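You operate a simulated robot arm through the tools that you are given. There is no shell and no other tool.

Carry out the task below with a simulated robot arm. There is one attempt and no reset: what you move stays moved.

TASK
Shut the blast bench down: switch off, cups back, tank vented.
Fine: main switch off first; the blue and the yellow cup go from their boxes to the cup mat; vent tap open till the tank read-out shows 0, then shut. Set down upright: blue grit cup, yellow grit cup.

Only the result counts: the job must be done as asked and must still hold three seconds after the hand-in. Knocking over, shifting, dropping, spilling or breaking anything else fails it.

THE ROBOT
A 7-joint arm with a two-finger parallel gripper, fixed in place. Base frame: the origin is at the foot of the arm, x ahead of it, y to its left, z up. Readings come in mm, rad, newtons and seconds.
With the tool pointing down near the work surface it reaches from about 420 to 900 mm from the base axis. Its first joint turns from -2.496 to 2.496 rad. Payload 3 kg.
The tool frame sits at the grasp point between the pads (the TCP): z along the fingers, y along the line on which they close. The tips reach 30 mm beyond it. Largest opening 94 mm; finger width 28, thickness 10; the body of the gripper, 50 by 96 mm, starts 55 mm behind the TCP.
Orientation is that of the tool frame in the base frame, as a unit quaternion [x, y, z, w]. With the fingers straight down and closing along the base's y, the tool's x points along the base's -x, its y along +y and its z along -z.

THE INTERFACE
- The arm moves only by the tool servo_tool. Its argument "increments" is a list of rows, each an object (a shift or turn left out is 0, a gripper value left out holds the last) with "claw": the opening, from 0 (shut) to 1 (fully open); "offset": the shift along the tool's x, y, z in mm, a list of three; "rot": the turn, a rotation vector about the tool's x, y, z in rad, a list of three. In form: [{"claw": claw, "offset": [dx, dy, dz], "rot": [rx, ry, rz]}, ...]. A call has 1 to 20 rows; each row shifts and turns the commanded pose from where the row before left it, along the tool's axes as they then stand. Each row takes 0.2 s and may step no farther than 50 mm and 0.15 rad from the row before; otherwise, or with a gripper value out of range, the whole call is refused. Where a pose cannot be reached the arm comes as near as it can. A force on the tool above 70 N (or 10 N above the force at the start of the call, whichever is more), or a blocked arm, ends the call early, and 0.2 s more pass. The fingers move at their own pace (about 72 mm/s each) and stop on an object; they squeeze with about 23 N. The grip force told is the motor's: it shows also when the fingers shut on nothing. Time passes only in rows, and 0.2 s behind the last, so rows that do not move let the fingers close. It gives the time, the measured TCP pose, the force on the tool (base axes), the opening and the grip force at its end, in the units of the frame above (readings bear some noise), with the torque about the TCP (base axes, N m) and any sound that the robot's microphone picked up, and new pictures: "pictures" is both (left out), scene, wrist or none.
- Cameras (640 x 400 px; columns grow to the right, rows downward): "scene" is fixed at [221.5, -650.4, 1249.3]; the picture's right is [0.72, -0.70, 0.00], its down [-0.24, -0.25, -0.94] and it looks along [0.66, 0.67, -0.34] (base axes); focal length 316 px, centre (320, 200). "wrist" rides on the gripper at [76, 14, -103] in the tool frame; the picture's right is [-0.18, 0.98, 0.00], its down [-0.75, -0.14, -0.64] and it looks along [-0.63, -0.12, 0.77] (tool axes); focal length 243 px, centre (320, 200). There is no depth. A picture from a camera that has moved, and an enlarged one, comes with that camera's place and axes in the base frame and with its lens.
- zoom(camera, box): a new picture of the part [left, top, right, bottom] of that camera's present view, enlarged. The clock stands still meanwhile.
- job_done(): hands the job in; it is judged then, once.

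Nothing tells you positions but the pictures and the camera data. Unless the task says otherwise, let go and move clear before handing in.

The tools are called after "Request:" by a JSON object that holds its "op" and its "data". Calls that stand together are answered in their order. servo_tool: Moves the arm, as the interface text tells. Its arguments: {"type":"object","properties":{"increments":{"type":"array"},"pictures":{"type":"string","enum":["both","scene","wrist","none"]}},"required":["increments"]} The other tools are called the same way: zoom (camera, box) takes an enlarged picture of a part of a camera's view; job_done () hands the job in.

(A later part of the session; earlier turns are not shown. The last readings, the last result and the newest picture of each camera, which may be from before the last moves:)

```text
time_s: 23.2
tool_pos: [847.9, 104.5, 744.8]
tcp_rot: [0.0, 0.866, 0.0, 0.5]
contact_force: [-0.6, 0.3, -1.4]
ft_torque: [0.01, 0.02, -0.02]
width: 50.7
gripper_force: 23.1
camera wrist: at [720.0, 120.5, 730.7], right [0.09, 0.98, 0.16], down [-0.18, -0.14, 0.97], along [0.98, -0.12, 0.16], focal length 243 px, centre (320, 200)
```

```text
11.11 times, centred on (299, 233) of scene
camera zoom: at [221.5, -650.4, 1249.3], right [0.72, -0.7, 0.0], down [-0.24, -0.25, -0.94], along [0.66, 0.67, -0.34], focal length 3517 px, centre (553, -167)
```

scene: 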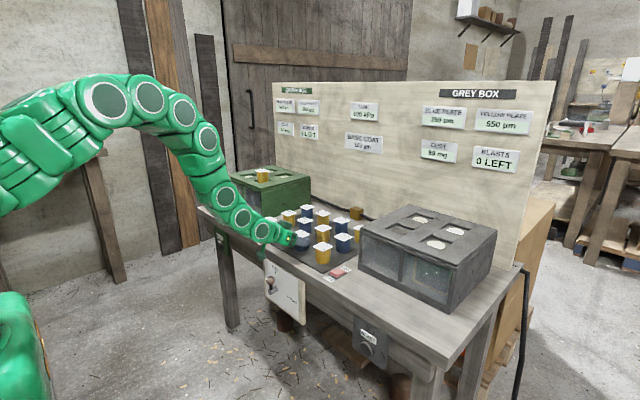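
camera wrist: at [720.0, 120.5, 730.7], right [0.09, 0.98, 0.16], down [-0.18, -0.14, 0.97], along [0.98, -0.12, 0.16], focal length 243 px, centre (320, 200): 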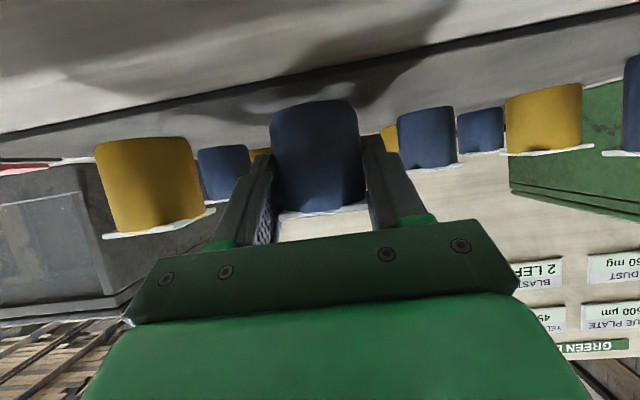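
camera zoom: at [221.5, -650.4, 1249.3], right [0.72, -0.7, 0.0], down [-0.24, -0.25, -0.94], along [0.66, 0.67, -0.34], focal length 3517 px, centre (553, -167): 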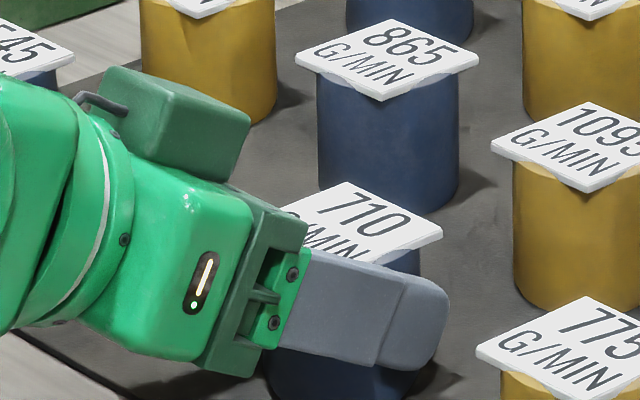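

Request:
{"op": "servo_tool", "data": {"increments": [{"offset": [0.87, 0, 0.5]}, {"offset": [0.87, 0, 0.5]}, {"offset": [0, 0, 0]}], "pictures": "wrist"}}

Request:
{"op": "zoom", "data": {"camera": "scene", "box": [270, 220, 334, 270]}}

```text
time_s: 24.0
tool_pos: [845.7, 106.1, 744.3]
tcp_rot: [0.0, 0.866, 0.0, 0.501]
contact_force: [-0.2, -0.8, 0.1]
ft_torque: [-0.08, -0.04, 0.02]
width: 50.5
gripper_force: 23.1
camera wrist: at [719.5, 120.2, 728.5], right [0.09, 0.98, 0.16], down [-0.18, -0.14, 0.97], along [0.98, -0.12, 0.16], focal length 243 px, centre (320, 200)
```

wrist: 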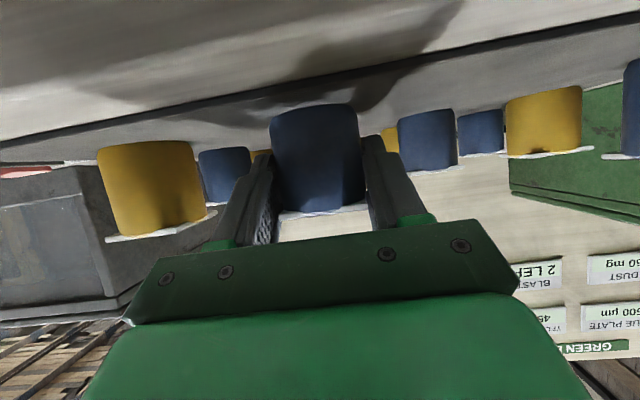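

```text
8.00 times, centred on (302, 245) of scene
camera zoom: at [221.5, -650.4, 1249.3], right [0.72, -0.7, 0.0], down [-0.24, -0.25, -0.94], along [0.66, 0.67, -0.34], focal length 2532 px, centre (464, -160)
```

zoom: 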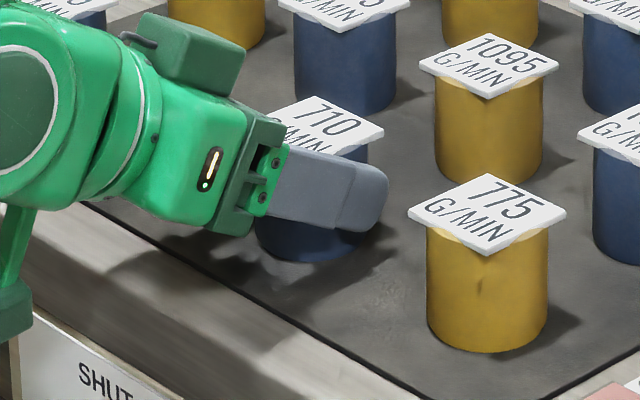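

Request:
{"op": "zoom", "data": {"camera": "wrist", "box": [220, 80, 420, 230]}}

Request:
{"op": "zoom", "data": {"camera": "scene", "box": [282, 225, 322, 257]}}

```text
2.67 times, centred on (320, 155) of wrist
camera zoom: at [719.5, 120.2, 728.5], right [0.09, 0.98, 0.16], down [-0.18, -0.14, 0.97], along [0.98, -0.12, 0.16], focal length 647 px, centre (320, 320)
```

zoom: 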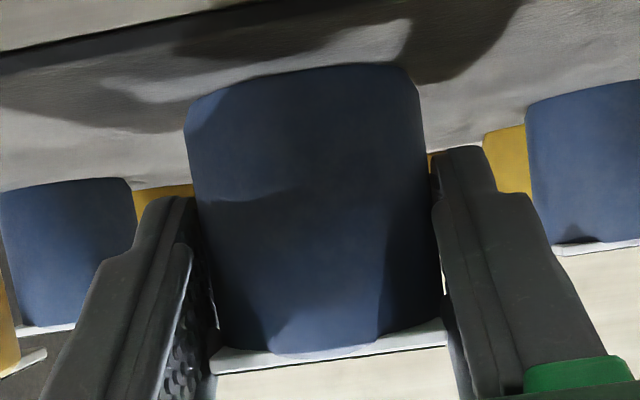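

```text
12.50 times, centred on (302, 241) of scene
camera zoom: at [221.5, -650.4, 1249.3], right [0.72, -0.7, 0.0], down [-0.24, -0.25, -0.94], along [0.66, 0.67, -0.34], focal length 3957 px, centre (545, -312)
```

zoom: 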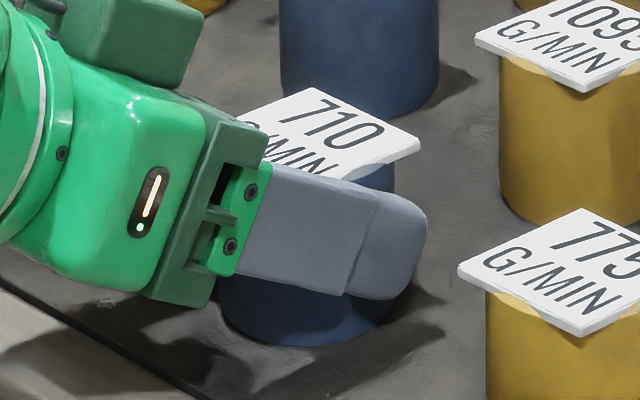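

Request:
{"op": "servo_tool", "data": {"increments": [{"offset": [0.87, 0, 0.5]}, {"offset": [0.87, 0, 0.5]}, {"offset": [0, 0, 0]}], "pictures": "wrist"}}

Request:
{"op": "zoom", "data": {"camera": "wrist", "box": [220, 80, 420, 230]}}

Request:
{"op": "zoom", "data": {"camera": "scene", "box": [282, 225, 322, 257]}}

```text
time_s: 24.8
tool_pos: [845.8, 105.9, 743.0]
tcp_rot: [0.001, 0.865, -0.001, 0.502]
contact_force: [-3.9, 1.8, 21.2]
ft_torque: [-0.05, -0.19, -0.01]
width: 50.4
gripper_force: 23.0
camera wrist: at [720.3, 120.2, 727.8], right [0.09, 0.98, 0.16], down [-0.18, -0.14, 0.97], along [0.98, -0.12, 0.17], focal length 243 px, centre (320, 200)
```

wrist: 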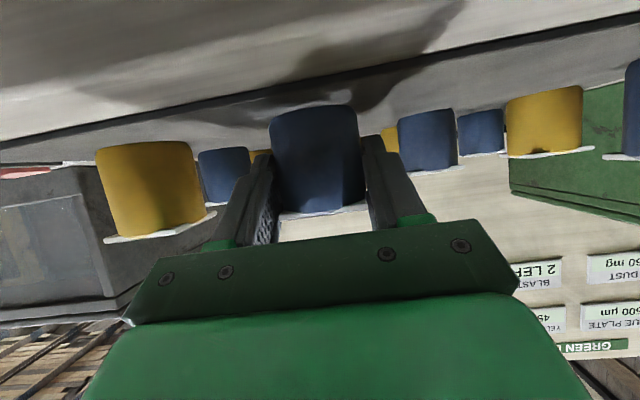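

```text
2.67 times, centred on (320, 155) of wrist
camera zoom: at [720.3, 120.2, 727.8], right [0.09, 0.98, 0.16], down [-0.18, -0.14, 0.97], along [0.98, -0.12, 0.17], focal length 647 px, centre (320, 320)
```

zoom: 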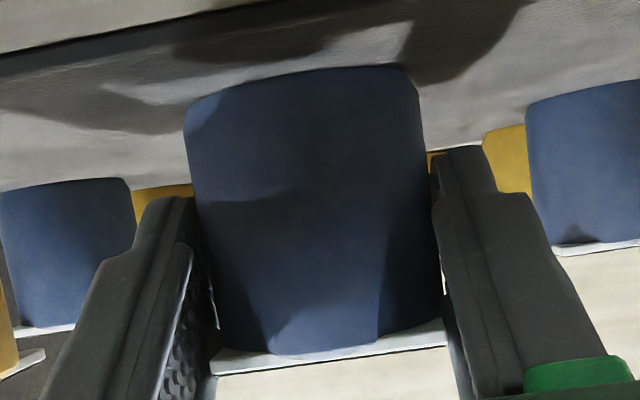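

```text
12.50 times, centred on (302, 241) of scene
camera zoom: at [221.5, -650.4, 1249.3], right [0.72, -0.7, 0.0], down [-0.24, -0.25, -0.94], along [0.66, 0.67, -0.34], focal length 3957 px, centre (545, -312)
```

zoom: 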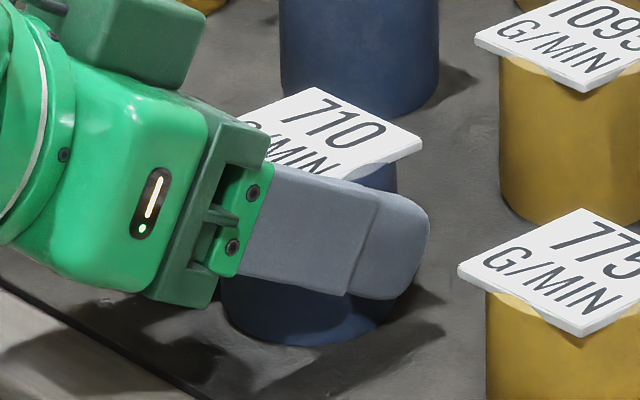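

The cup is firmly on the mat: 21 N upward. I'll relieve the pressure slightly and open the jaws gradually.

Request:
{"op": "servo_tool", "data": {"increments": [{"offset": [-0.87, 0, -0.5]}, {"claw": 0.55}, {"claw": 0.6}, {"claw": 0.68}, {"claw": 0.76}, {"claw": 0.76}]}}

Request:
{"op": "zoom", "data": {"camera": "scene", "box": [270, 220, 334, 270]}}

```text
time_s: 26.2
tool_pos: [847.1, 104.5, 743.1]
tcp_rot: [0.001, 0.866, -0.001, 0.501]
contact_force: [-0.6, 0.1, -0.5]
ft_torque: [0.03, 0.0, 0.01]
width: 71.6
gripper_force: 0.0
camera wrist: at [719.9, 119.7, 727.7], right [0.09, 0.98, 0.16], down [-0.18, -0.14, 0.97], along [0.98, -0.12, 0.16], focal length 243 px, centre (320, 200)
```

scene: 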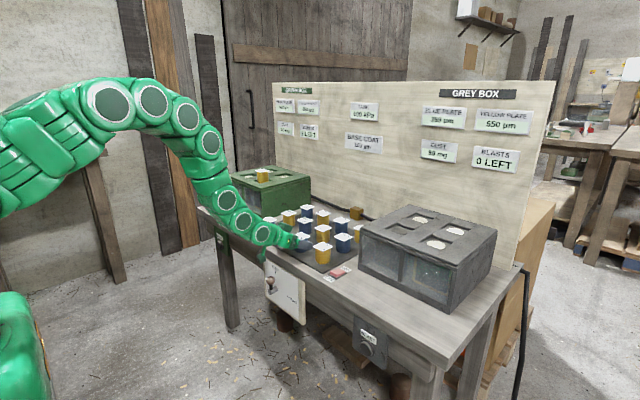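
wrist: 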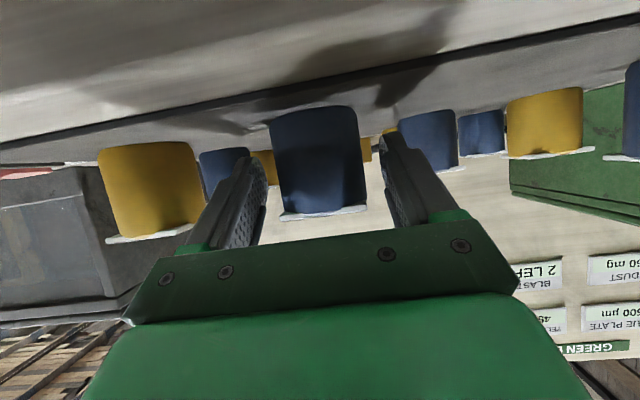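

```text
8.00 times, centred on (302, 245) of scene
camera zoom: at [221.5, -650.4, 1249.3], right [0.72, -0.7, 0.0], down [-0.24, -0.25, -0.94], along [0.66, 0.67, -0.34], focal length 2532 px, centre (464, -160)
```

zoom: 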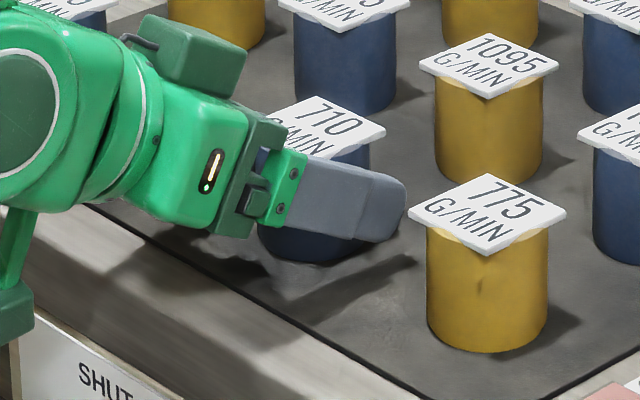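

The blue cup stands upright and free. I'll back out along the tool axis, rise, and head towards the green box for a look at the yellow cup.

Request:
{"op": "servo_tool", "data": {"increments": [{"offset": [0, 0, -15]}, {"offset": [0, 0, -25]}, {"offset": [0, 0, -30]}, {"offset": [0, 0, -30]}, {"offset": [-36, 0, -20.9]}, {"offset": [-36, 0, -20.9]}, {"offset": [-36, 0, -20.9]}, {"offset": [-36, 0, -20.9]}, {"offset": [0, 45, 0], "claw": 1}, {"offset": [0, 45, 0]}, {"offset": [0, 45, 0]}, {"offset": [0, 45, 0]}, {"offset": [0, 45, 0]}, {"offset": [0, 45, 0]}, {"offset": [0, 45, 0]}, {"offset": [0, 45, 0]}, {"offset": [0, 0, 0]}]}}

Request:
{"op": "zoom", "data": {"camera": "scene", "box": [240, 190, 370, 272]}}

```text
time_s: 29.8
tool_pos: [758.7, 466.8, 959.0]
tcp_rot: [0.0, 0.866, -0.001, 0.5]
contact_force: [0.4, -0.8, -0.7]
ft_torque: [0.04, -0.02, 0.0]
width: 94.1
gripper_force: 0.1
camera wrist: at [631.6, 480.5, 942.7], right [0.09, 0.98, 0.16], down [-0.18, -0.14, 0.97], along [0.98, -0.12, 0.16], focal length 243 px, centre (320, 200)
```

scene: 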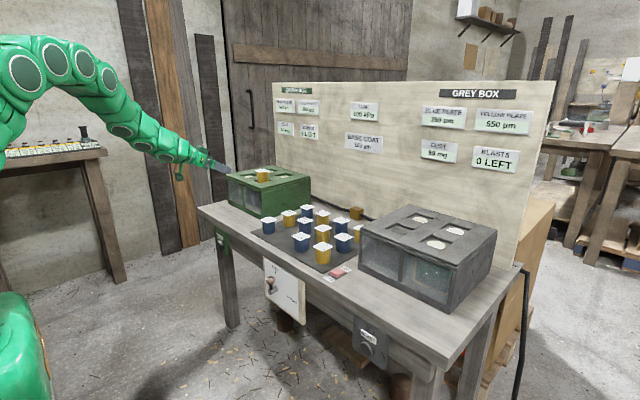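
wrist: 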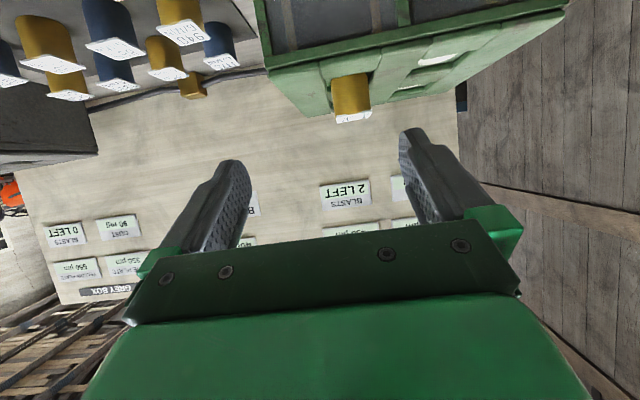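

```text
4.88 times, centred on (305, 231) of scene
camera zoom: at [221.5, -650.4, 1249.3], right [0.72, -0.7, 0.0], down [-0.24, -0.25, -0.94], along [0.66, 0.67, -0.34], focal length 1544 px, centre (393, 49)
```

zoom: 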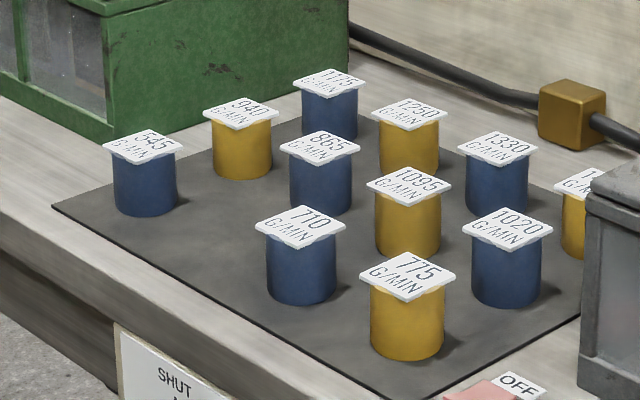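

The blue cup is upright on the mat, and the yellow cup triangulates to (985,500), top at z≈892. Next I'll test the reach towards it at the same tilt, still hovering.

Request:
{"op": "servo_tool", "data": {"increments": [{"offset": [-13.8, 6.6, 31.5]}, {"offset": [-13.8, 6.6, 31.5]}, {"offset": [-13.8, 6.6, 31.5]}, {"offset": [-13.8, 6.6, 31.5]}, {"offset": [-13.8, 6.6, 31.5]}, {"offset": [0, 0, 0]}]}}

```text
time_s: 31.2
tool_pos: [927.9, 498.9, 940.1]
tcp_rot: [0.001, 0.866, 0.0, 0.5]
contact_force: [0.6, 0.1, 0.1]
ft_torque: [0.0, -0.01, -0.04]
width: 94.2
gripper_force: 0.2
camera wrist: at [800.9, 513.0, 925.2], right [0.09, 0.98, 0.16], down [-0.18, -0.14, 0.97], along [0.98, -0.12, 0.16], focal length 243 px, centre (320, 200)
```

scene: 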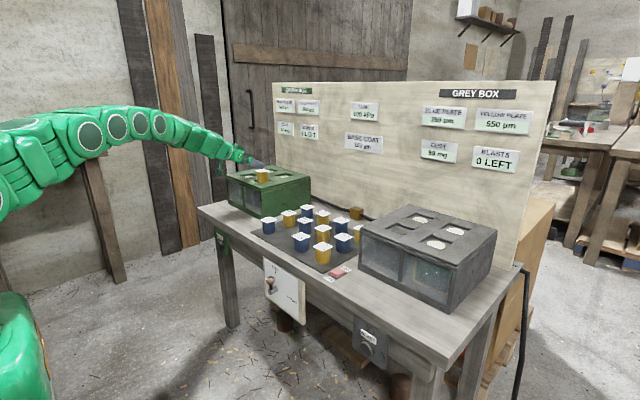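
wrist: 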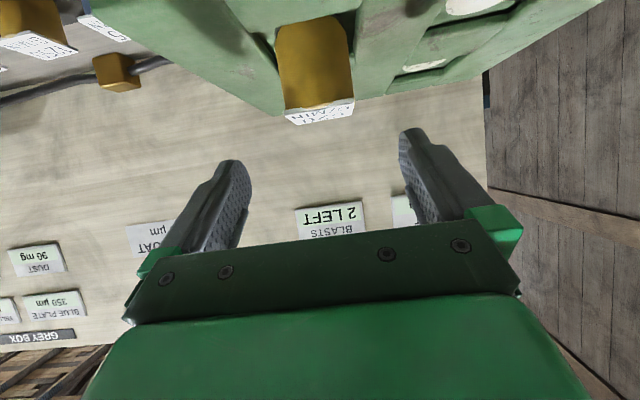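

Reach is good and the cup is at about (981,500.5). I'll move to the pre-grasp pose 45 mm back along the tool axis.

Request:
{"op": "servo_tool", "data": {"increments": [{"offset": [15, 0.8, 10.3]}, {"offset": [14.7, 0.8, 10.3]}, {"offset": [0, 0, 0]}]}}

Request:
{"op": "zoom", "data": {"camera": "scene", "box": [220, 150, 300, 200]}}

Request:
{"op": "zoom", "data": {"camera": "wrist", "box": [220, 40, 420, 190]}}

```text
time_s: 32.0
tool_pos: [933.9, 501.0, 903.4]
tcp_rot: [0.001, 0.866, -0.001, 0.501]
contact_force: [0.2, 0.6, 0.4]
ft_torque: [-0.01, -0.02, -0.01]
width: 93.8
gripper_force: 0.0
camera wrist: at [806.0, 515.1, 888.7], right [0.09, 0.98, 0.16], down [-0.18, -0.14, 0.97], along [0.98, -0.12, 0.16], focal length 243 px, centre (320, 200)
```

scene: 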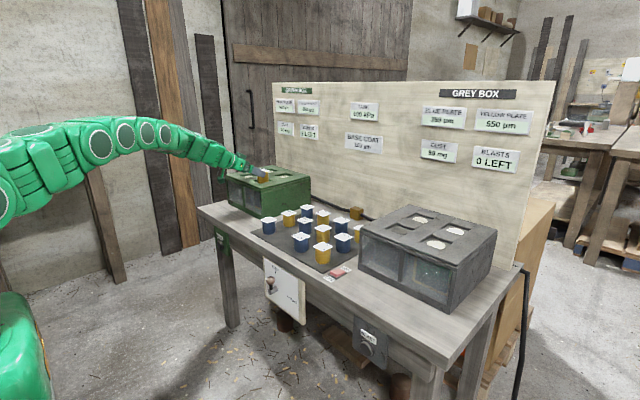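
wrist: 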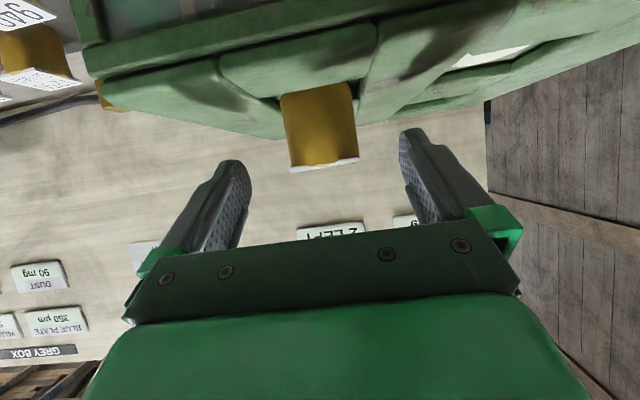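

```text
8.00 times, centred on (260, 175) of scene
camera zoom: at [221.5, -650.4, 1249.3], right [0.72, -0.7, 0.0], down [-0.24, -0.25, -0.94], along [0.66, 0.67, -0.34], focal length 2532 px, centre (800, 400)
```

zoom: 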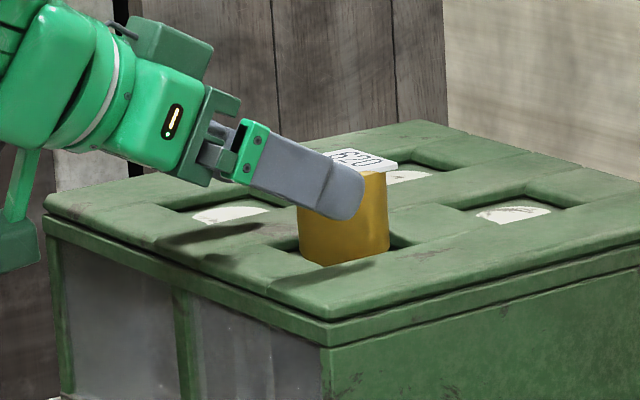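

```text
2.67 times, centred on (320, 115) of wrist
camera zoom: at [806.0, 515.1, 888.7], right [0.09, 0.98, 0.16], down [-0.18, -0.14, 0.97], along [0.98, -0.12, 0.16], focal length 647 px, centre (320, 427)
```

zoom: 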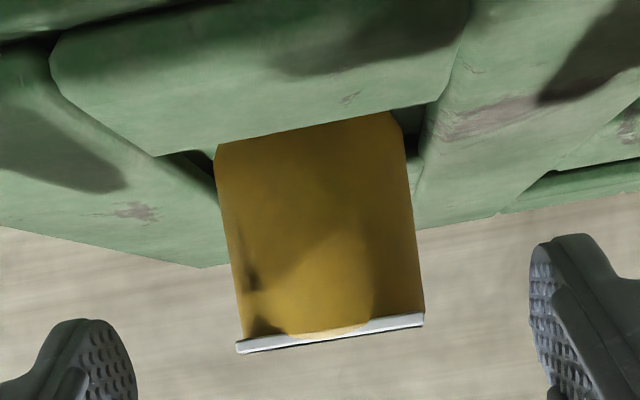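

This view matches the blue cup's pre-grasp, with the cup centred at y≈500.5. I'll advance 43 mm and look again.

Request:
{"op": "servo_tool", "data": {"increments": [{"offset": [0, 0, 15]}, {"offset": [0, 0, 14]}, {"offset": [0, 0, 14]}, {"offset": [0, 0, 0]}]}}

Request:
{"op": "zoom", "data": {"camera": "scene", "box": [220, 150, 300, 200]}}

```text
time_s: 33.0
tool_pos: [971.1, 499.2, 882.2]
tcp_rot: [0.001, 0.865, -0.001, 0.501]
contact_force: [0.0, -0.1, -0.8]
ft_torque: [0.0, -0.01, -0.01]
width: 93.7
gripper_force: 0.1
camera wrist: at [843.6, 514.4, 867.2], right [0.09, 0.98, 0.16], down [-0.18, -0.14, 0.97], along [0.98, -0.12, 0.16], focal length 243 px, centre (320, 200)
```

scene: 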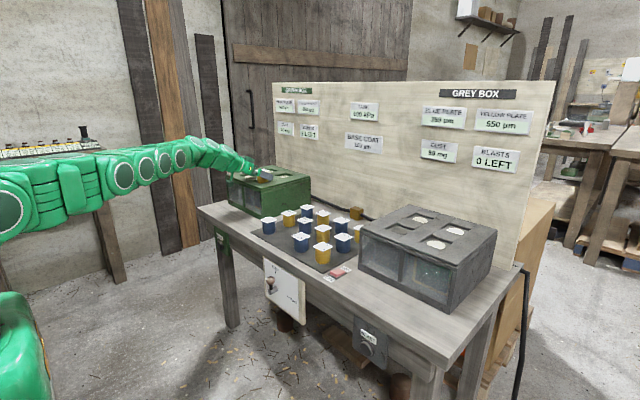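
wrist: 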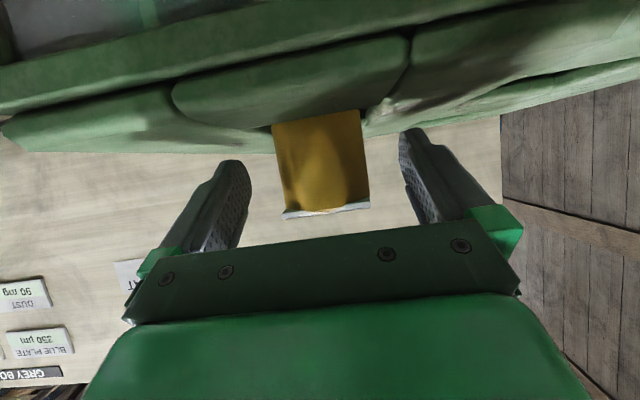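

```text
8.00 times, centred on (260, 175) of scene
camera zoom: at [221.5, -650.4, 1249.3], right [0.72, -0.7, 0.0], down [-0.24, -0.25, -0.94], along [0.66, 0.67, -0.34], focal length 2532 px, centre (800, 400)
```

zoom: 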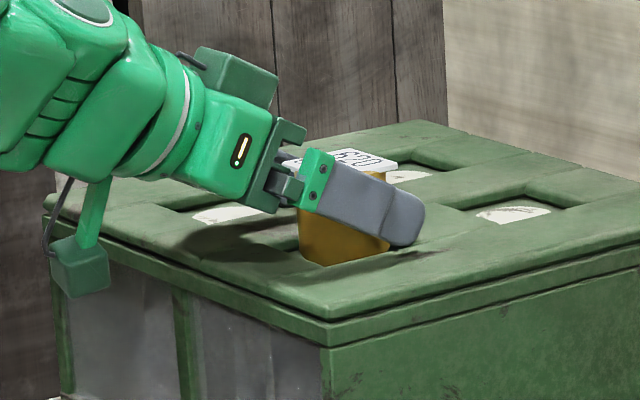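

Same picture as the blue grasp. I'll close and then lift straight up gently.

Request:
{"op": "servo_tool", "data": {"increments": [{"claw": 0}, {"claw": 0}, {"claw": 0}, {"claw": 0}, {"claw": 0}], "pictures": "wrist"}}

Request:
{"op": "servo_tool", "data": {"increments": [{"offset": [-4.33, 0, -2.5]}, {"offset": [-4.33, 0, -2.5]}, {"offset": [-10.4, 0, -6]}, {"offset": [-10.4, 0, -6]}, {"offset": [-10.4, 0, -6]}, {"offset": [0, 0, 0]}]}}

Request:
{"op": "zoom", "data": {"camera": "scene", "box": [220, 150, 300, 200]}}

```text
time_s: 34.2
tool_pos: [970.1, 499.5, 882.1]
tcp_rot: [0.0, 0.866, 0.0, 0.5]
contact_force: [-0.5, 0.1, 2.5]
ft_torque: [-0.02, -0.01, 0.02]
width: 50.7
gripper_force: 23.4
camera wrist: at [843.4, 514.4, 867.1], right [0.09, 0.98, 0.16], down [-0.18, -0.14, 0.97], along [0.98, -0.12, 0.16], focal length 243 px, centre (320, 200)
```

wrist: 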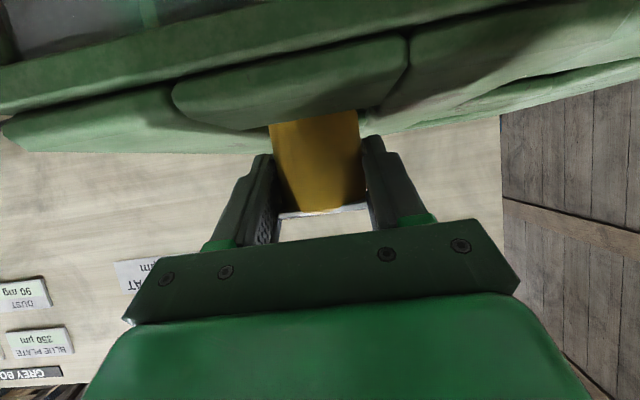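

```text
time_s: 35.6
tool_pos: [971.3, 500.5, 928.6]
tcp_rot: [0.0, 0.866, -0.001, 0.5]
contact_force: [0.1, -0.2, -1.1]
ft_torque: [-0.03, 0.03, 0.0]
width: 50.5
gripper_force: 23.2
camera wrist: at [844.8, 514.2, 913.0], right [0.09, 0.98, 0.16], down [-0.18, -0.14, 0.97], along [0.98, -0.12, 0.16], focal length 243 px, centre (320, 200)
```

scene: 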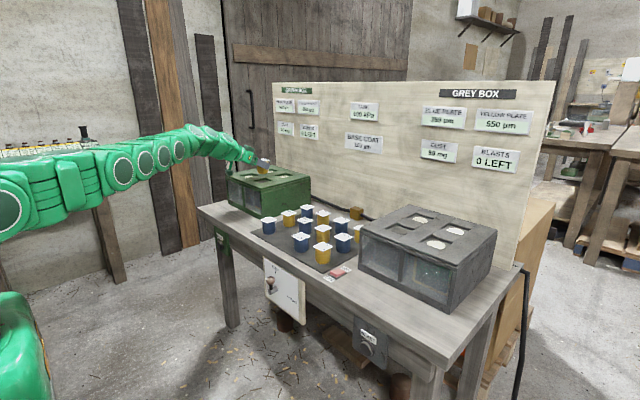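
wrist: 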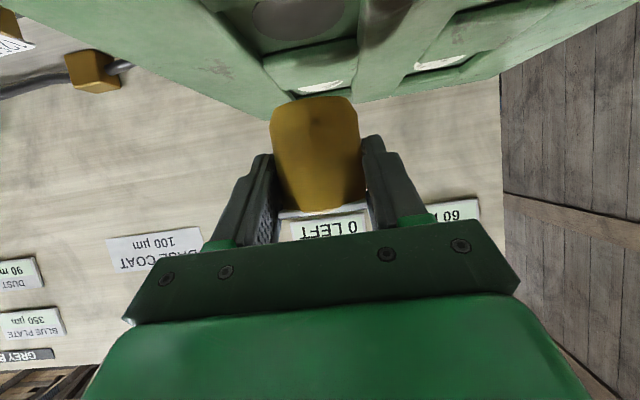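

```text
8.00 times, centred on (260, 175) of scene
camera zoom: at [221.5, -650.4, 1249.3], right [0.72, -0.7, 0.0], down [-0.24, -0.25, -0.94], along [0.66, 0.67, -0.34], focal length 2532 px, centre (800, 400)
```

zoom: 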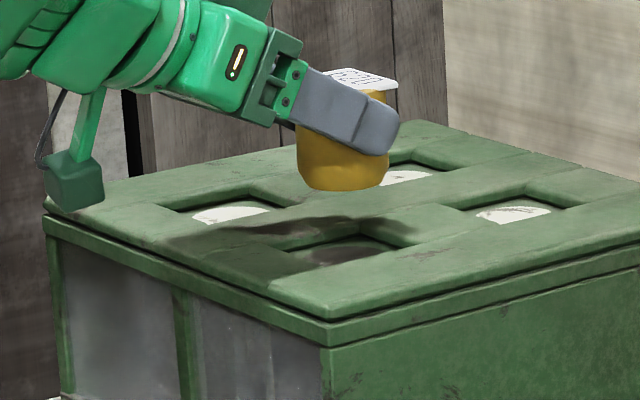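

The yellow cup is lifted clean. I'll carry it to the free spot near (860,203), midway between the blue cup I placed and the 545 cup.

Request:
{"op": "servo_tool", "data": {"increments": [{"offset": [2, -12.4, -4.8]}, {"offset": [4.08, -24.8, -9.57]}, {"offset": [4.08, -24.8, -9.57]}, {"offset": [4.08, -24.8, -9.57]}, {"offset": [4.08, -24.8, -9.57]}, {"offset": [4.08, -24.8, -9.57]}, {"offset": [4.08, -24.8, -9.57]}, {"offset": [4.08, -24.8, -9.57]}, {"offset": [4.08, -24.8, -9.57]}, {"offset": [4.08, -24.8, -9.57]}, {"offset": [4.08, -24.8, -9.57]}, {"offset": [4.08, -24.8, -9.57]}, {"offset": [2, -12.4, -4.8]}, {"offset": [0, 0, 0]}], "pictures": "none"}}

Request:
{"op": "servo_tool", "data": {"increments": [{"offset": [13, 0, 7.5]}, {"offset": [26, 0, 15]}, {"offset": [26, 0, 15]}, {"offset": [26, 0, 15]}, {"offset": [21.6, 0, 12.5]}, {"offset": [13, 0, 7.5]}, {"offset": [0, 0, 0]}]}}

Request:
{"op": "zoom", "data": {"camera": "scene", "box": [230, 180, 358, 280]}}

```text
time_s: 38.6
tool_pos: [847.9, 201.6, 943.6]
tcp_rot: [0.0, 0.865, 0.0, 0.501]
contact_force: [-0.2, 0.5, -1.4]
ft_torque: [0.01, 0.04, -0.01]
width: 50.5
gripper_force: 23.0
```

```text
time_s: 40.2
tool_pos: [844.8, 201.7, 800.3]
tcp_rot: [0.001, 0.866, -0.002, 0.501]
contact_force: [0.3, -0.5, -1.1]
ft_torque: [0.0, 0.0, -0.04]
width: 50.4
gripper_force: 22.8
camera wrist: at [718.4, 216.8, 784.6], right [0.09, 0.98, 0.16], down [-0.18, -0.14, 0.97], along [0.98, -0.12, 0.16], focal length 243 px, centre (320, 200)
```

scene: 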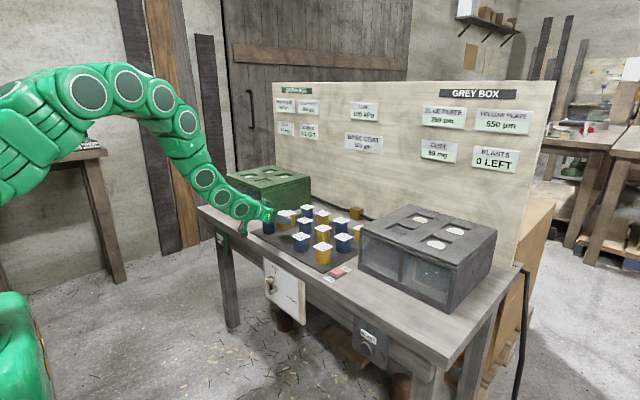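
wrist: 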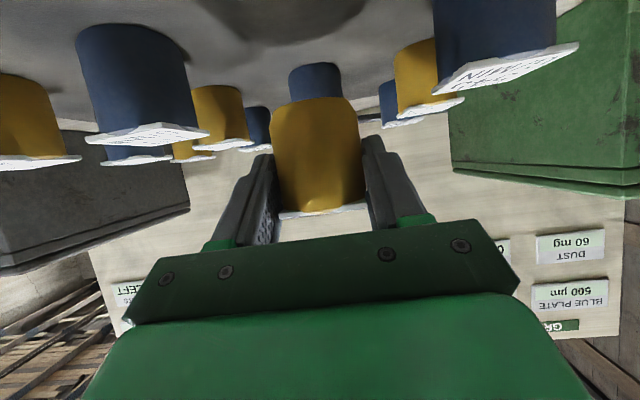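

```text
4.00 times, centred on (294, 230) of scene
camera zoom: at [221.5, -650.4, 1249.3], right [0.72, -0.7, 0.0], down [-0.24, -0.25, -0.94], along [0.66, 0.67, -0.34], focal length 1266 px, centre (424, 80)
```

zoom: 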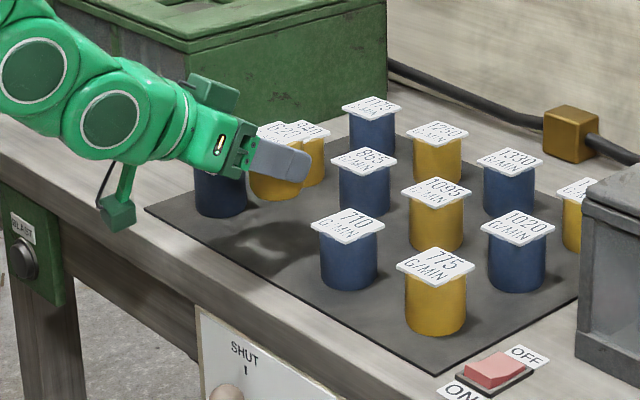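

Clear on both sides. I'll nudge +4 mm in y, lower to about 8 mm above touch, then creep down.

Request:
{"op": "servo_tool", "data": {"increments": [{"offset": [13.9, 1.3, 8]}, {"offset": [13.9, 1.3, 8]}, {"offset": [13.9, 1.3, 8]}, {"offset": [1.73, 0, 1.0]}, {"offset": [1.73, 0, 1.0]}, {"offset": [0, 0, 0]}]}}

Request:
{"op": "zoom", "data": {"camera": "scene", "box": [250, 205, 314, 255]}}

```text
time_s: 41.6
tool_pos: [845.2, 207.1, 746.1]
tcp_rot: [0.001, 0.865, -0.001, 0.501]
contact_force: [0.3, 0.1, -1.7]
ft_torque: [-0.01, 0.02, 0.0]
width: 50.3
gripper_force: 22.5
camera wrist: at [718.5, 221.3, 731.9], right [0.09, 0.98, 0.16], down [-0.18, -0.14, 0.97], along [0.98, -0.12, 0.16], focal length 243 px, centre (320, 200)
```

scene: 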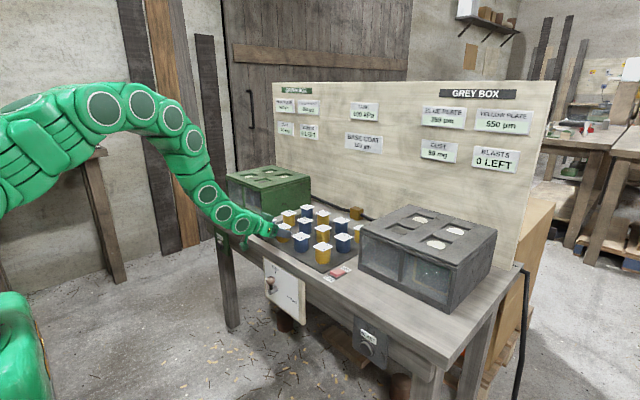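
wrist: 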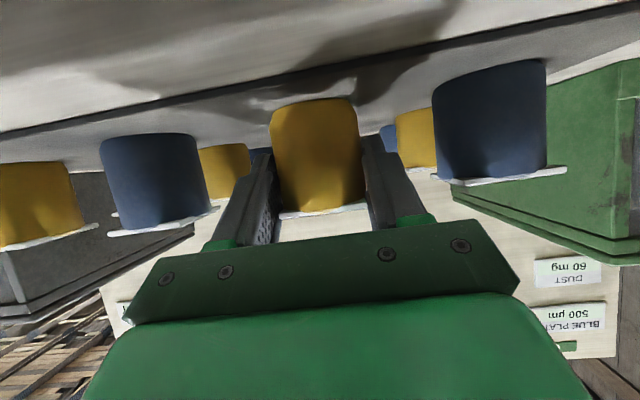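

```text
8.00 times, centred on (282, 230) of scene
camera zoom: at [221.5, -650.4, 1249.3], right [0.72, -0.7, 0.0], down [-0.24, -0.25, -0.94], along [0.66, 0.67, -0.34], focal length 2532 px, centre (624, -40)
```

zoom: 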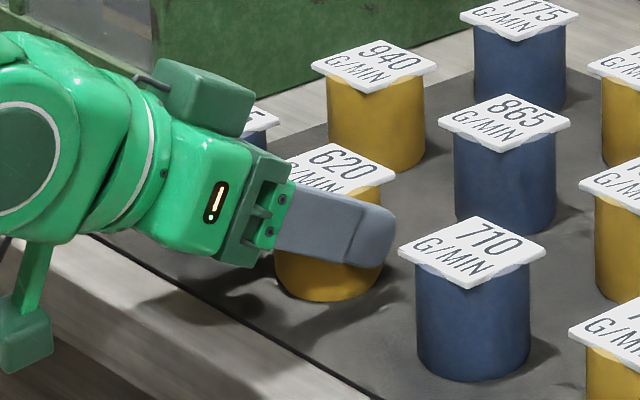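

Request:
{"op": "servo_tool", "data": {"increments": [{"offset": [0.87, 0, 0.5]}, {"offset": [0.87, 0, 0.5]}, {"offset": [0.87, 0, 0.5]}, {"offset": [0, 0, 0]}], "pictures": "wrist"}}

```text
time_s: 42.6
tool_pos: [847.5, 206.4, 744.4]
tcp_rot: [0.0, 0.866, 0.0, 0.501]
contact_force: [-0.7, -0.6, 3.6]
ft_torque: [-0.12, -0.09, -0.01]
width: 50.3
gripper_force: 22.7
camera wrist: at [719.5, 221.2, 728.7], right [0.09, 0.98, 0.16], down [-0.18, -0.14, 0.97], along [0.98, -0.12, 0.17], focal length 243 px, centre (320, 200)
```

wrist: 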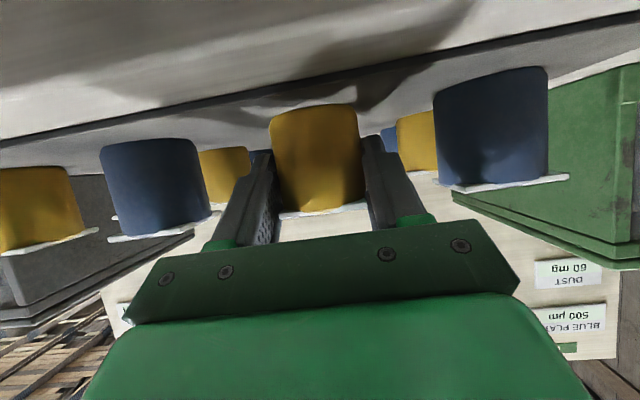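

Contact has started at +3.6 N. I'll go 1 mm more to seat the cup, then relieve the pressure and open gradually as before.

Request:
{"op": "servo_tool", "data": {"increments": [{"offset": [0.87, 0, 0.5]}, {"offset": [-0.6, 0, -0.35]}, {"claw": 0.55}, {"claw": 0.6}, {"claw": 0.68}, {"claw": 0.76}, {"claw": 0.76}]}}

Request:
{"op": "zoom", "data": {"camera": "scene", "box": [250, 205, 314, 255]}}

```text
time_s: 44.2
tool_pos: [847.3, 206.2, 742.8]
tcp_rot: [0.0, 0.866, -0.001, 0.501]
contact_force: [-0.3, -0.8, 1.0]
ft_torque: [0.04, 0.02, 0.01]
width: 71.3
gripper_force: 0.2
camera wrist: at [719.4, 221.0, 727.6], right [0.09, 0.98, 0.16], down [-0.18, -0.14, 0.97], along [0.98, -0.12, 0.16], focal length 243 px, centre (320, 200)
```

scene: 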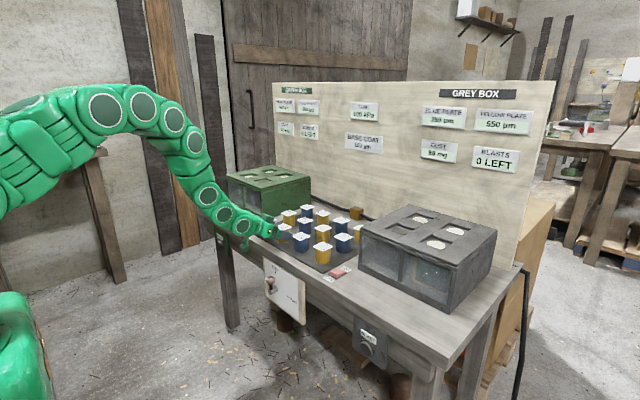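
wrist: 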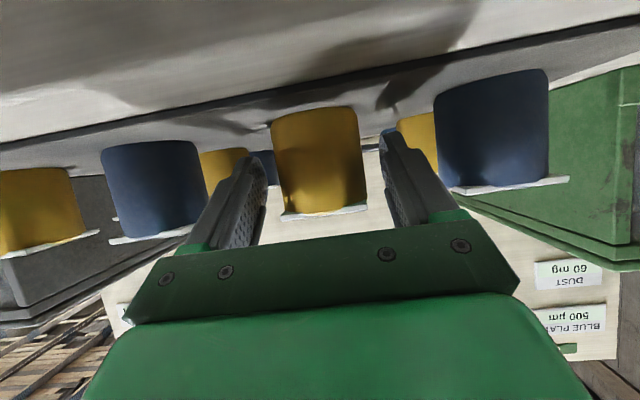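

```text
8.00 times, centred on (282, 230) of scene
camera zoom: at [221.5, -650.4, 1249.3], right [0.72, -0.7, 0.0], down [-0.24, -0.25, -0.94], along [0.66, 0.67, -0.34], focal length 2532 px, centre (624, -40)
```

zoom: 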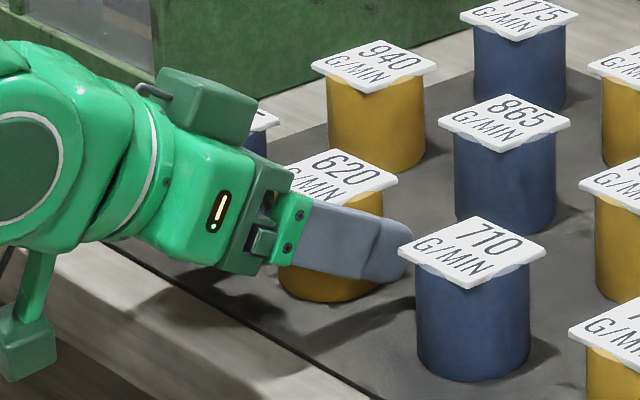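

The yellow cup stands free. I'll back out and then drop to an observation pose in front of the bench to see the vent panel.

Request:
{"op": "servo_tool", "data": {"increments": [{"offset": [0, 0, -15]}, {"offset": [0, 0, -25]}, {"offset": [0, 0, -30]}, {"offset": [0, 0, -30]}, {"offset": [28.6, -13.2, -20.4]}, {"offset": [28.6, -13.2, -20.4]}, {"offset": [28.6, -13.2, -20.4]}, {"offset": [28.6, -13.2, -20.4]}, {"offset": [28.6, -13.2, -20.4]}, {"offset": [0, 0, 0]}]}}

Request:
{"op": "zoom", "data": {"camera": "scene", "box": [240, 190, 370, 272]}}

Request:
{"op": "zoom", "data": {"camera": "wrist", "box": [160, 0, 480, 200]}}

```text
time_s: 46.4
tool_pos: [625.3, 149.5, 731.5]
tcp_rot: [0.001, 0.865, -0.001, 0.501]
contact_force: [0.2, 0.3, 0.1]
ft_torque: [0.03, 0.0, -0.01]
width: 71.7
gripper_force: 0.1
out of reach, approached as far as the arm can: row 9
camera wrist: at [497.3, 164.5, 715.6], right [0.09, 0.98, 0.16], down [-0.18, -0.14, 0.97], along [0.98, -0.12, 0.16], focal length 243 px, centre (320, 200)
```

scene: 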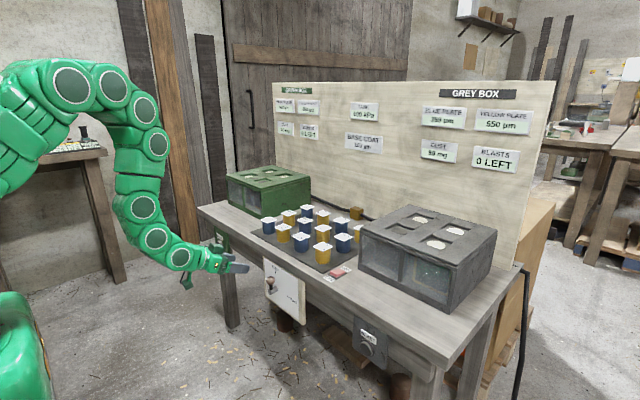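
wrist: 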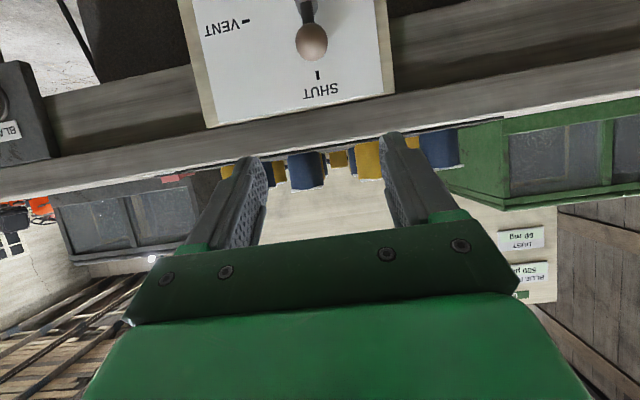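

```text
4.88 times, centred on (305, 231) of scene
camera zoom: at [221.5, -650.4, 1249.3], right [0.72, -0.7, 0.0], down [-0.24, -0.25, -0.94], along [0.66, 0.67, -0.34], focal length 1544 px, centre (393, 49)
```

zoom: 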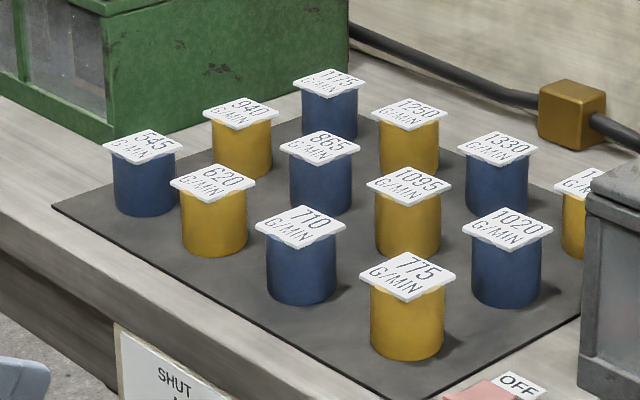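

```text
2.00 times, centred on (320, 100) of wrist
camera zoom: at [497.3, 164.5, 715.6], right [0.09, 0.98, 0.16], down [-0.18, -0.14, 0.97], along [0.98, -0.12, 0.16], focal length 485 px, centre (320, 400)
```

zoom: 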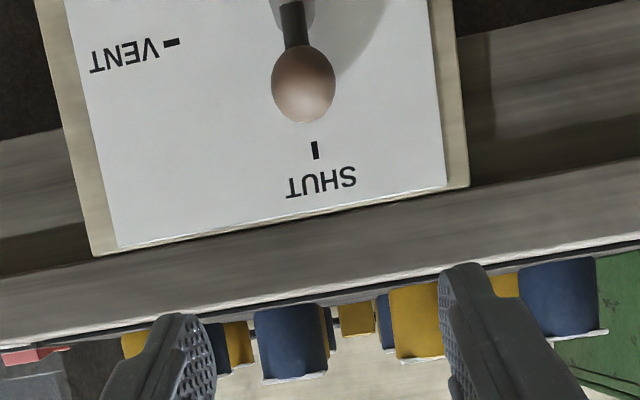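

Both cups stand upright on the mat. The vent knob triangulates to about (757,149,604), its pivot to (y 149, z 559) and the panel face to x≈780. My plan is to point the tool horizontally, grip the knob and roll about the pivot. First I'll get horizontal and line up in front of the knob.

Request:
{"op": "servo_tool", "data": {"increments": [{"claw": 0.76, "offset": [0, 0, 8], "rot": [0, -0.131, 0]}, {"offset": [0, 0, 8], "rot": [0, -0.131, 0]}, {"offset": [0, 0, 8], "rot": [0, -0.131, 0]}, {"offset": [0, 0, 8], "rot": [0, -0.131, 0]}, {"offset": [25, 0, 5]}, {"offset": [25, 0, 5]}, {"offset": [25, 0, 5]}, {"offset": [25, 0, 5]}, {"offset": [0, 0, 0]}]}}

Request:
{"op": "zoom", "data": {"camera": "scene", "box": [220, 230, 320, 310]}}

```text
time_s: 48.4
tool_pos: [674.9, 150.5, 622.5]
tcp_rot: [0.0, 0.707, -0.001, 0.708]
contact_force: [-0.7, 0.5, -0.2]
ft_torque: [-0.01, 0.03, -0.02]
width: 71.4
gripper_force: 0.0
camera wrist: at [571.6, 165.1, 546.0], right [0.0, 0.98, 0.18], down [-0.64, -0.14, 0.75], along [0.77, -0.12, 0.63], focal length 243 px, centre (320, 200)
```

scene: 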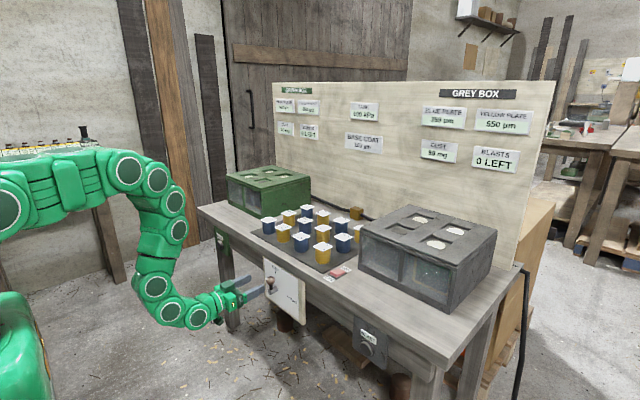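
wrist: 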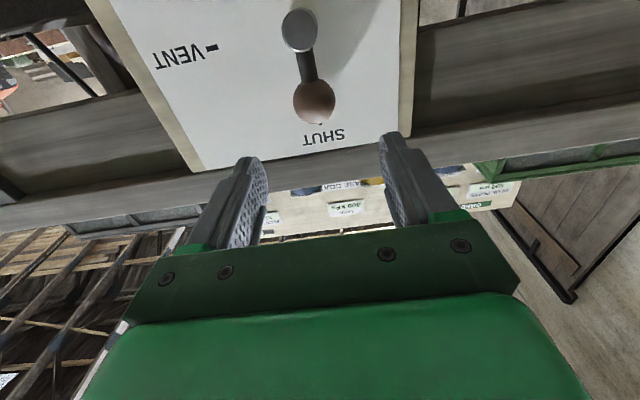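

```text
5.00 times, centred on (270, 270) of scene
camera zoom: at [221.5, -650.4, 1249.3], right [0.72, -0.7, 0.0], down [-0.24, -0.25, -0.94], along [0.66, 0.67, -0.34], focal length 1583 px, centre (570, -150)
```

zoom: 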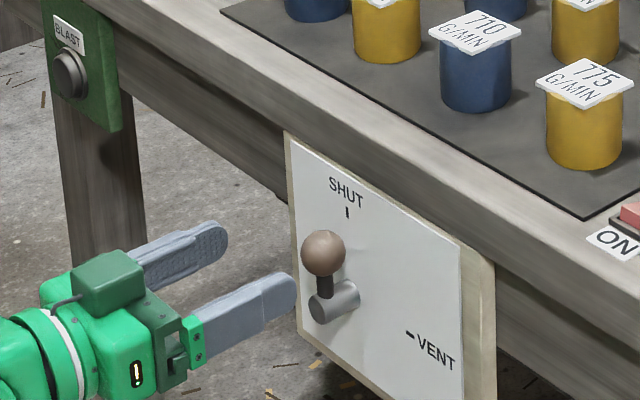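

The refined values are knob (757,149.4,603.4), pivot (y 149.6, z 558.7) and radius ≈44.7. Before gripping, I'll test in free space that the wrist can roll 90° the way the lever turns, then roll back.

Request:
{"op": "servo_tool", "data": {"increments": [{"rot": [0, 0, 0.1428]}, {"rot": [0, 0, 0.1428]}, {"rot": [0, 0, 0.1428]}, {"rot": [0, 0, 0.1428]}, {"rot": [0, 0, 0.1428]}, {"rot": [0, 0, 0.1428]}, {"rot": [0, 0, 0.1428]}, {"rot": [0, 0, 0.1428]}, {"rot": [0, 0, 0.1428]}, {"rot": [0, 0, 0.1428]}, {"rot": [0, 0, 0.1428]}, {"offset": [0, 0, 0]}]}}

```text
time_s: 51.0
tool_pos: [674.8, 150.9, 621.4]
tcp_rot: [0.499, 0.5, 0.5, 0.501]
contact_force: [-0.6, -0.4, 0.0]
ft_torque: [0.0, 0.0, 0.02]
width: 71.3
gripper_force: 0.0
camera wrist: at [572.7, 226.5, 635.8], right [0.0, -0.18, 0.98], down [-0.64, -0.75, -0.14], along [0.77, -0.63, -0.12], focal length 243 px, centre (320, 200)
```

scene: 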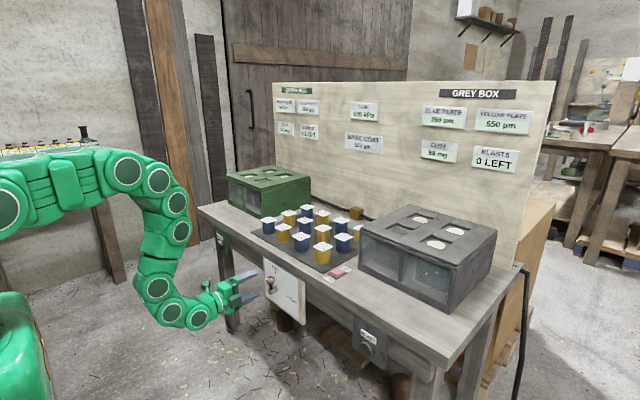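
wrist: 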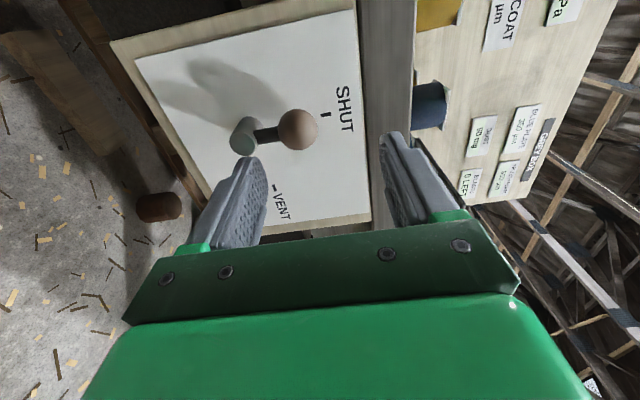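

The roll is fine, and this third view confirms the knob at (757,150,604). I'll roll back and align the TCP with the knob at x=700.

Request:
{"op": "servo_tool", "data": {"increments": [{"rot": [0, 0, -0.1428]}, {"rot": [0, 0, -0.1428]}, {"rot": [0, 0, -0.1428]}, {"rot": [0, 0, -0.1428]}, {"rot": [0, 0, -0.1428]}, {"rot": [0, 0, -0.1428]}, {"rot": [0, 0, -0.1428]}, {"rot": [0, 0, -0.1428]}, {"rot": [0, 0, -0.1428]}, {"rot": [0, 0, -0.1428]}, {"rot": [0, 0, -0.1428]}, {"offset": [9.2, -0.5, 12.5]}, {"offset": [9.2, -0.5, 12.5]}, {"offset": [0, 0, 0]}]}}

Request:
{"op": "zoom", "data": {"camera": "scene", "box": [220, 240, 320, 310]}}

```text
time_s: 54.0
tool_pos: [700.2, 148.1, 603.2]
tcp_rot: [0.0, 0.706, -0.001, 0.708]
contact_force: [-0.9, 0.2, 0.4]
ft_torque: [-0.01, -0.01, 0.0]
width: 71.4
gripper_force: 0.0
camera wrist: at [596.5, 163.2, 526.9], right [0.0, 0.98, 0.18], down [-0.64, -0.14, 0.75], along [0.77, -0.12, 0.63], focal length 243 px, centre (320, 200)
```

scene: 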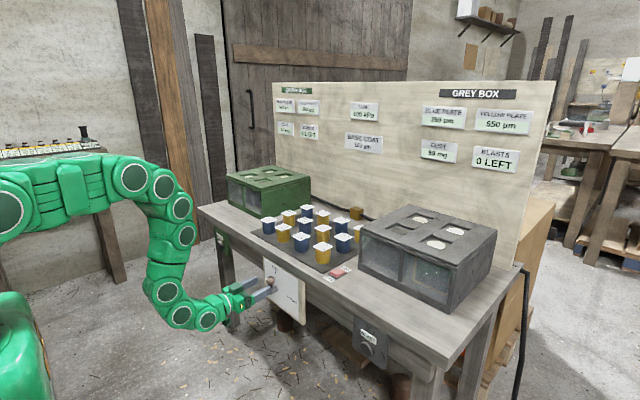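
wrist: 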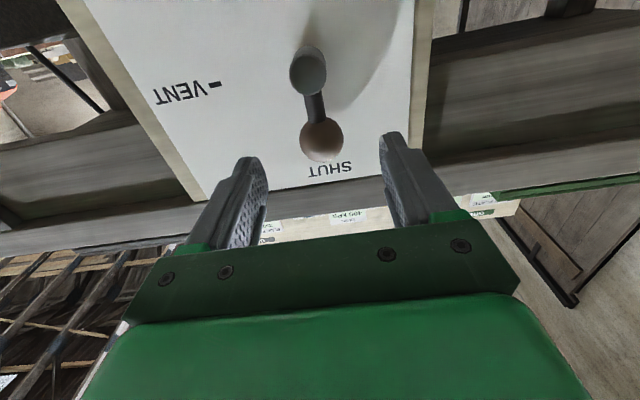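

```text
5.71 times, centred on (270, 275) of scene
camera zoom: at [221.5, -650.4, 1249.3], right [0.72, -0.7, 0.0], down [-0.24, -0.25, -0.94], along [0.66, 0.67, -0.34], focal length 1809 px, centre (606, -229)
```

zoom: 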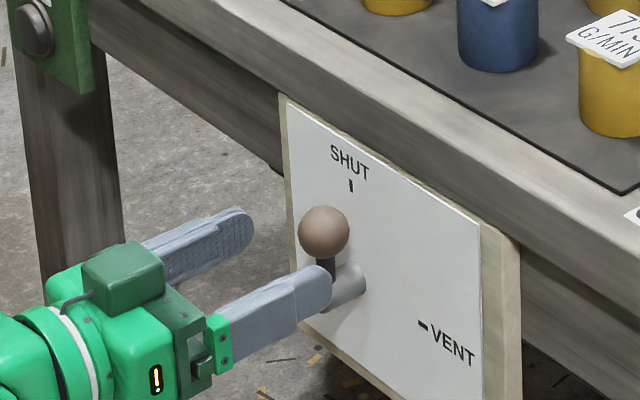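

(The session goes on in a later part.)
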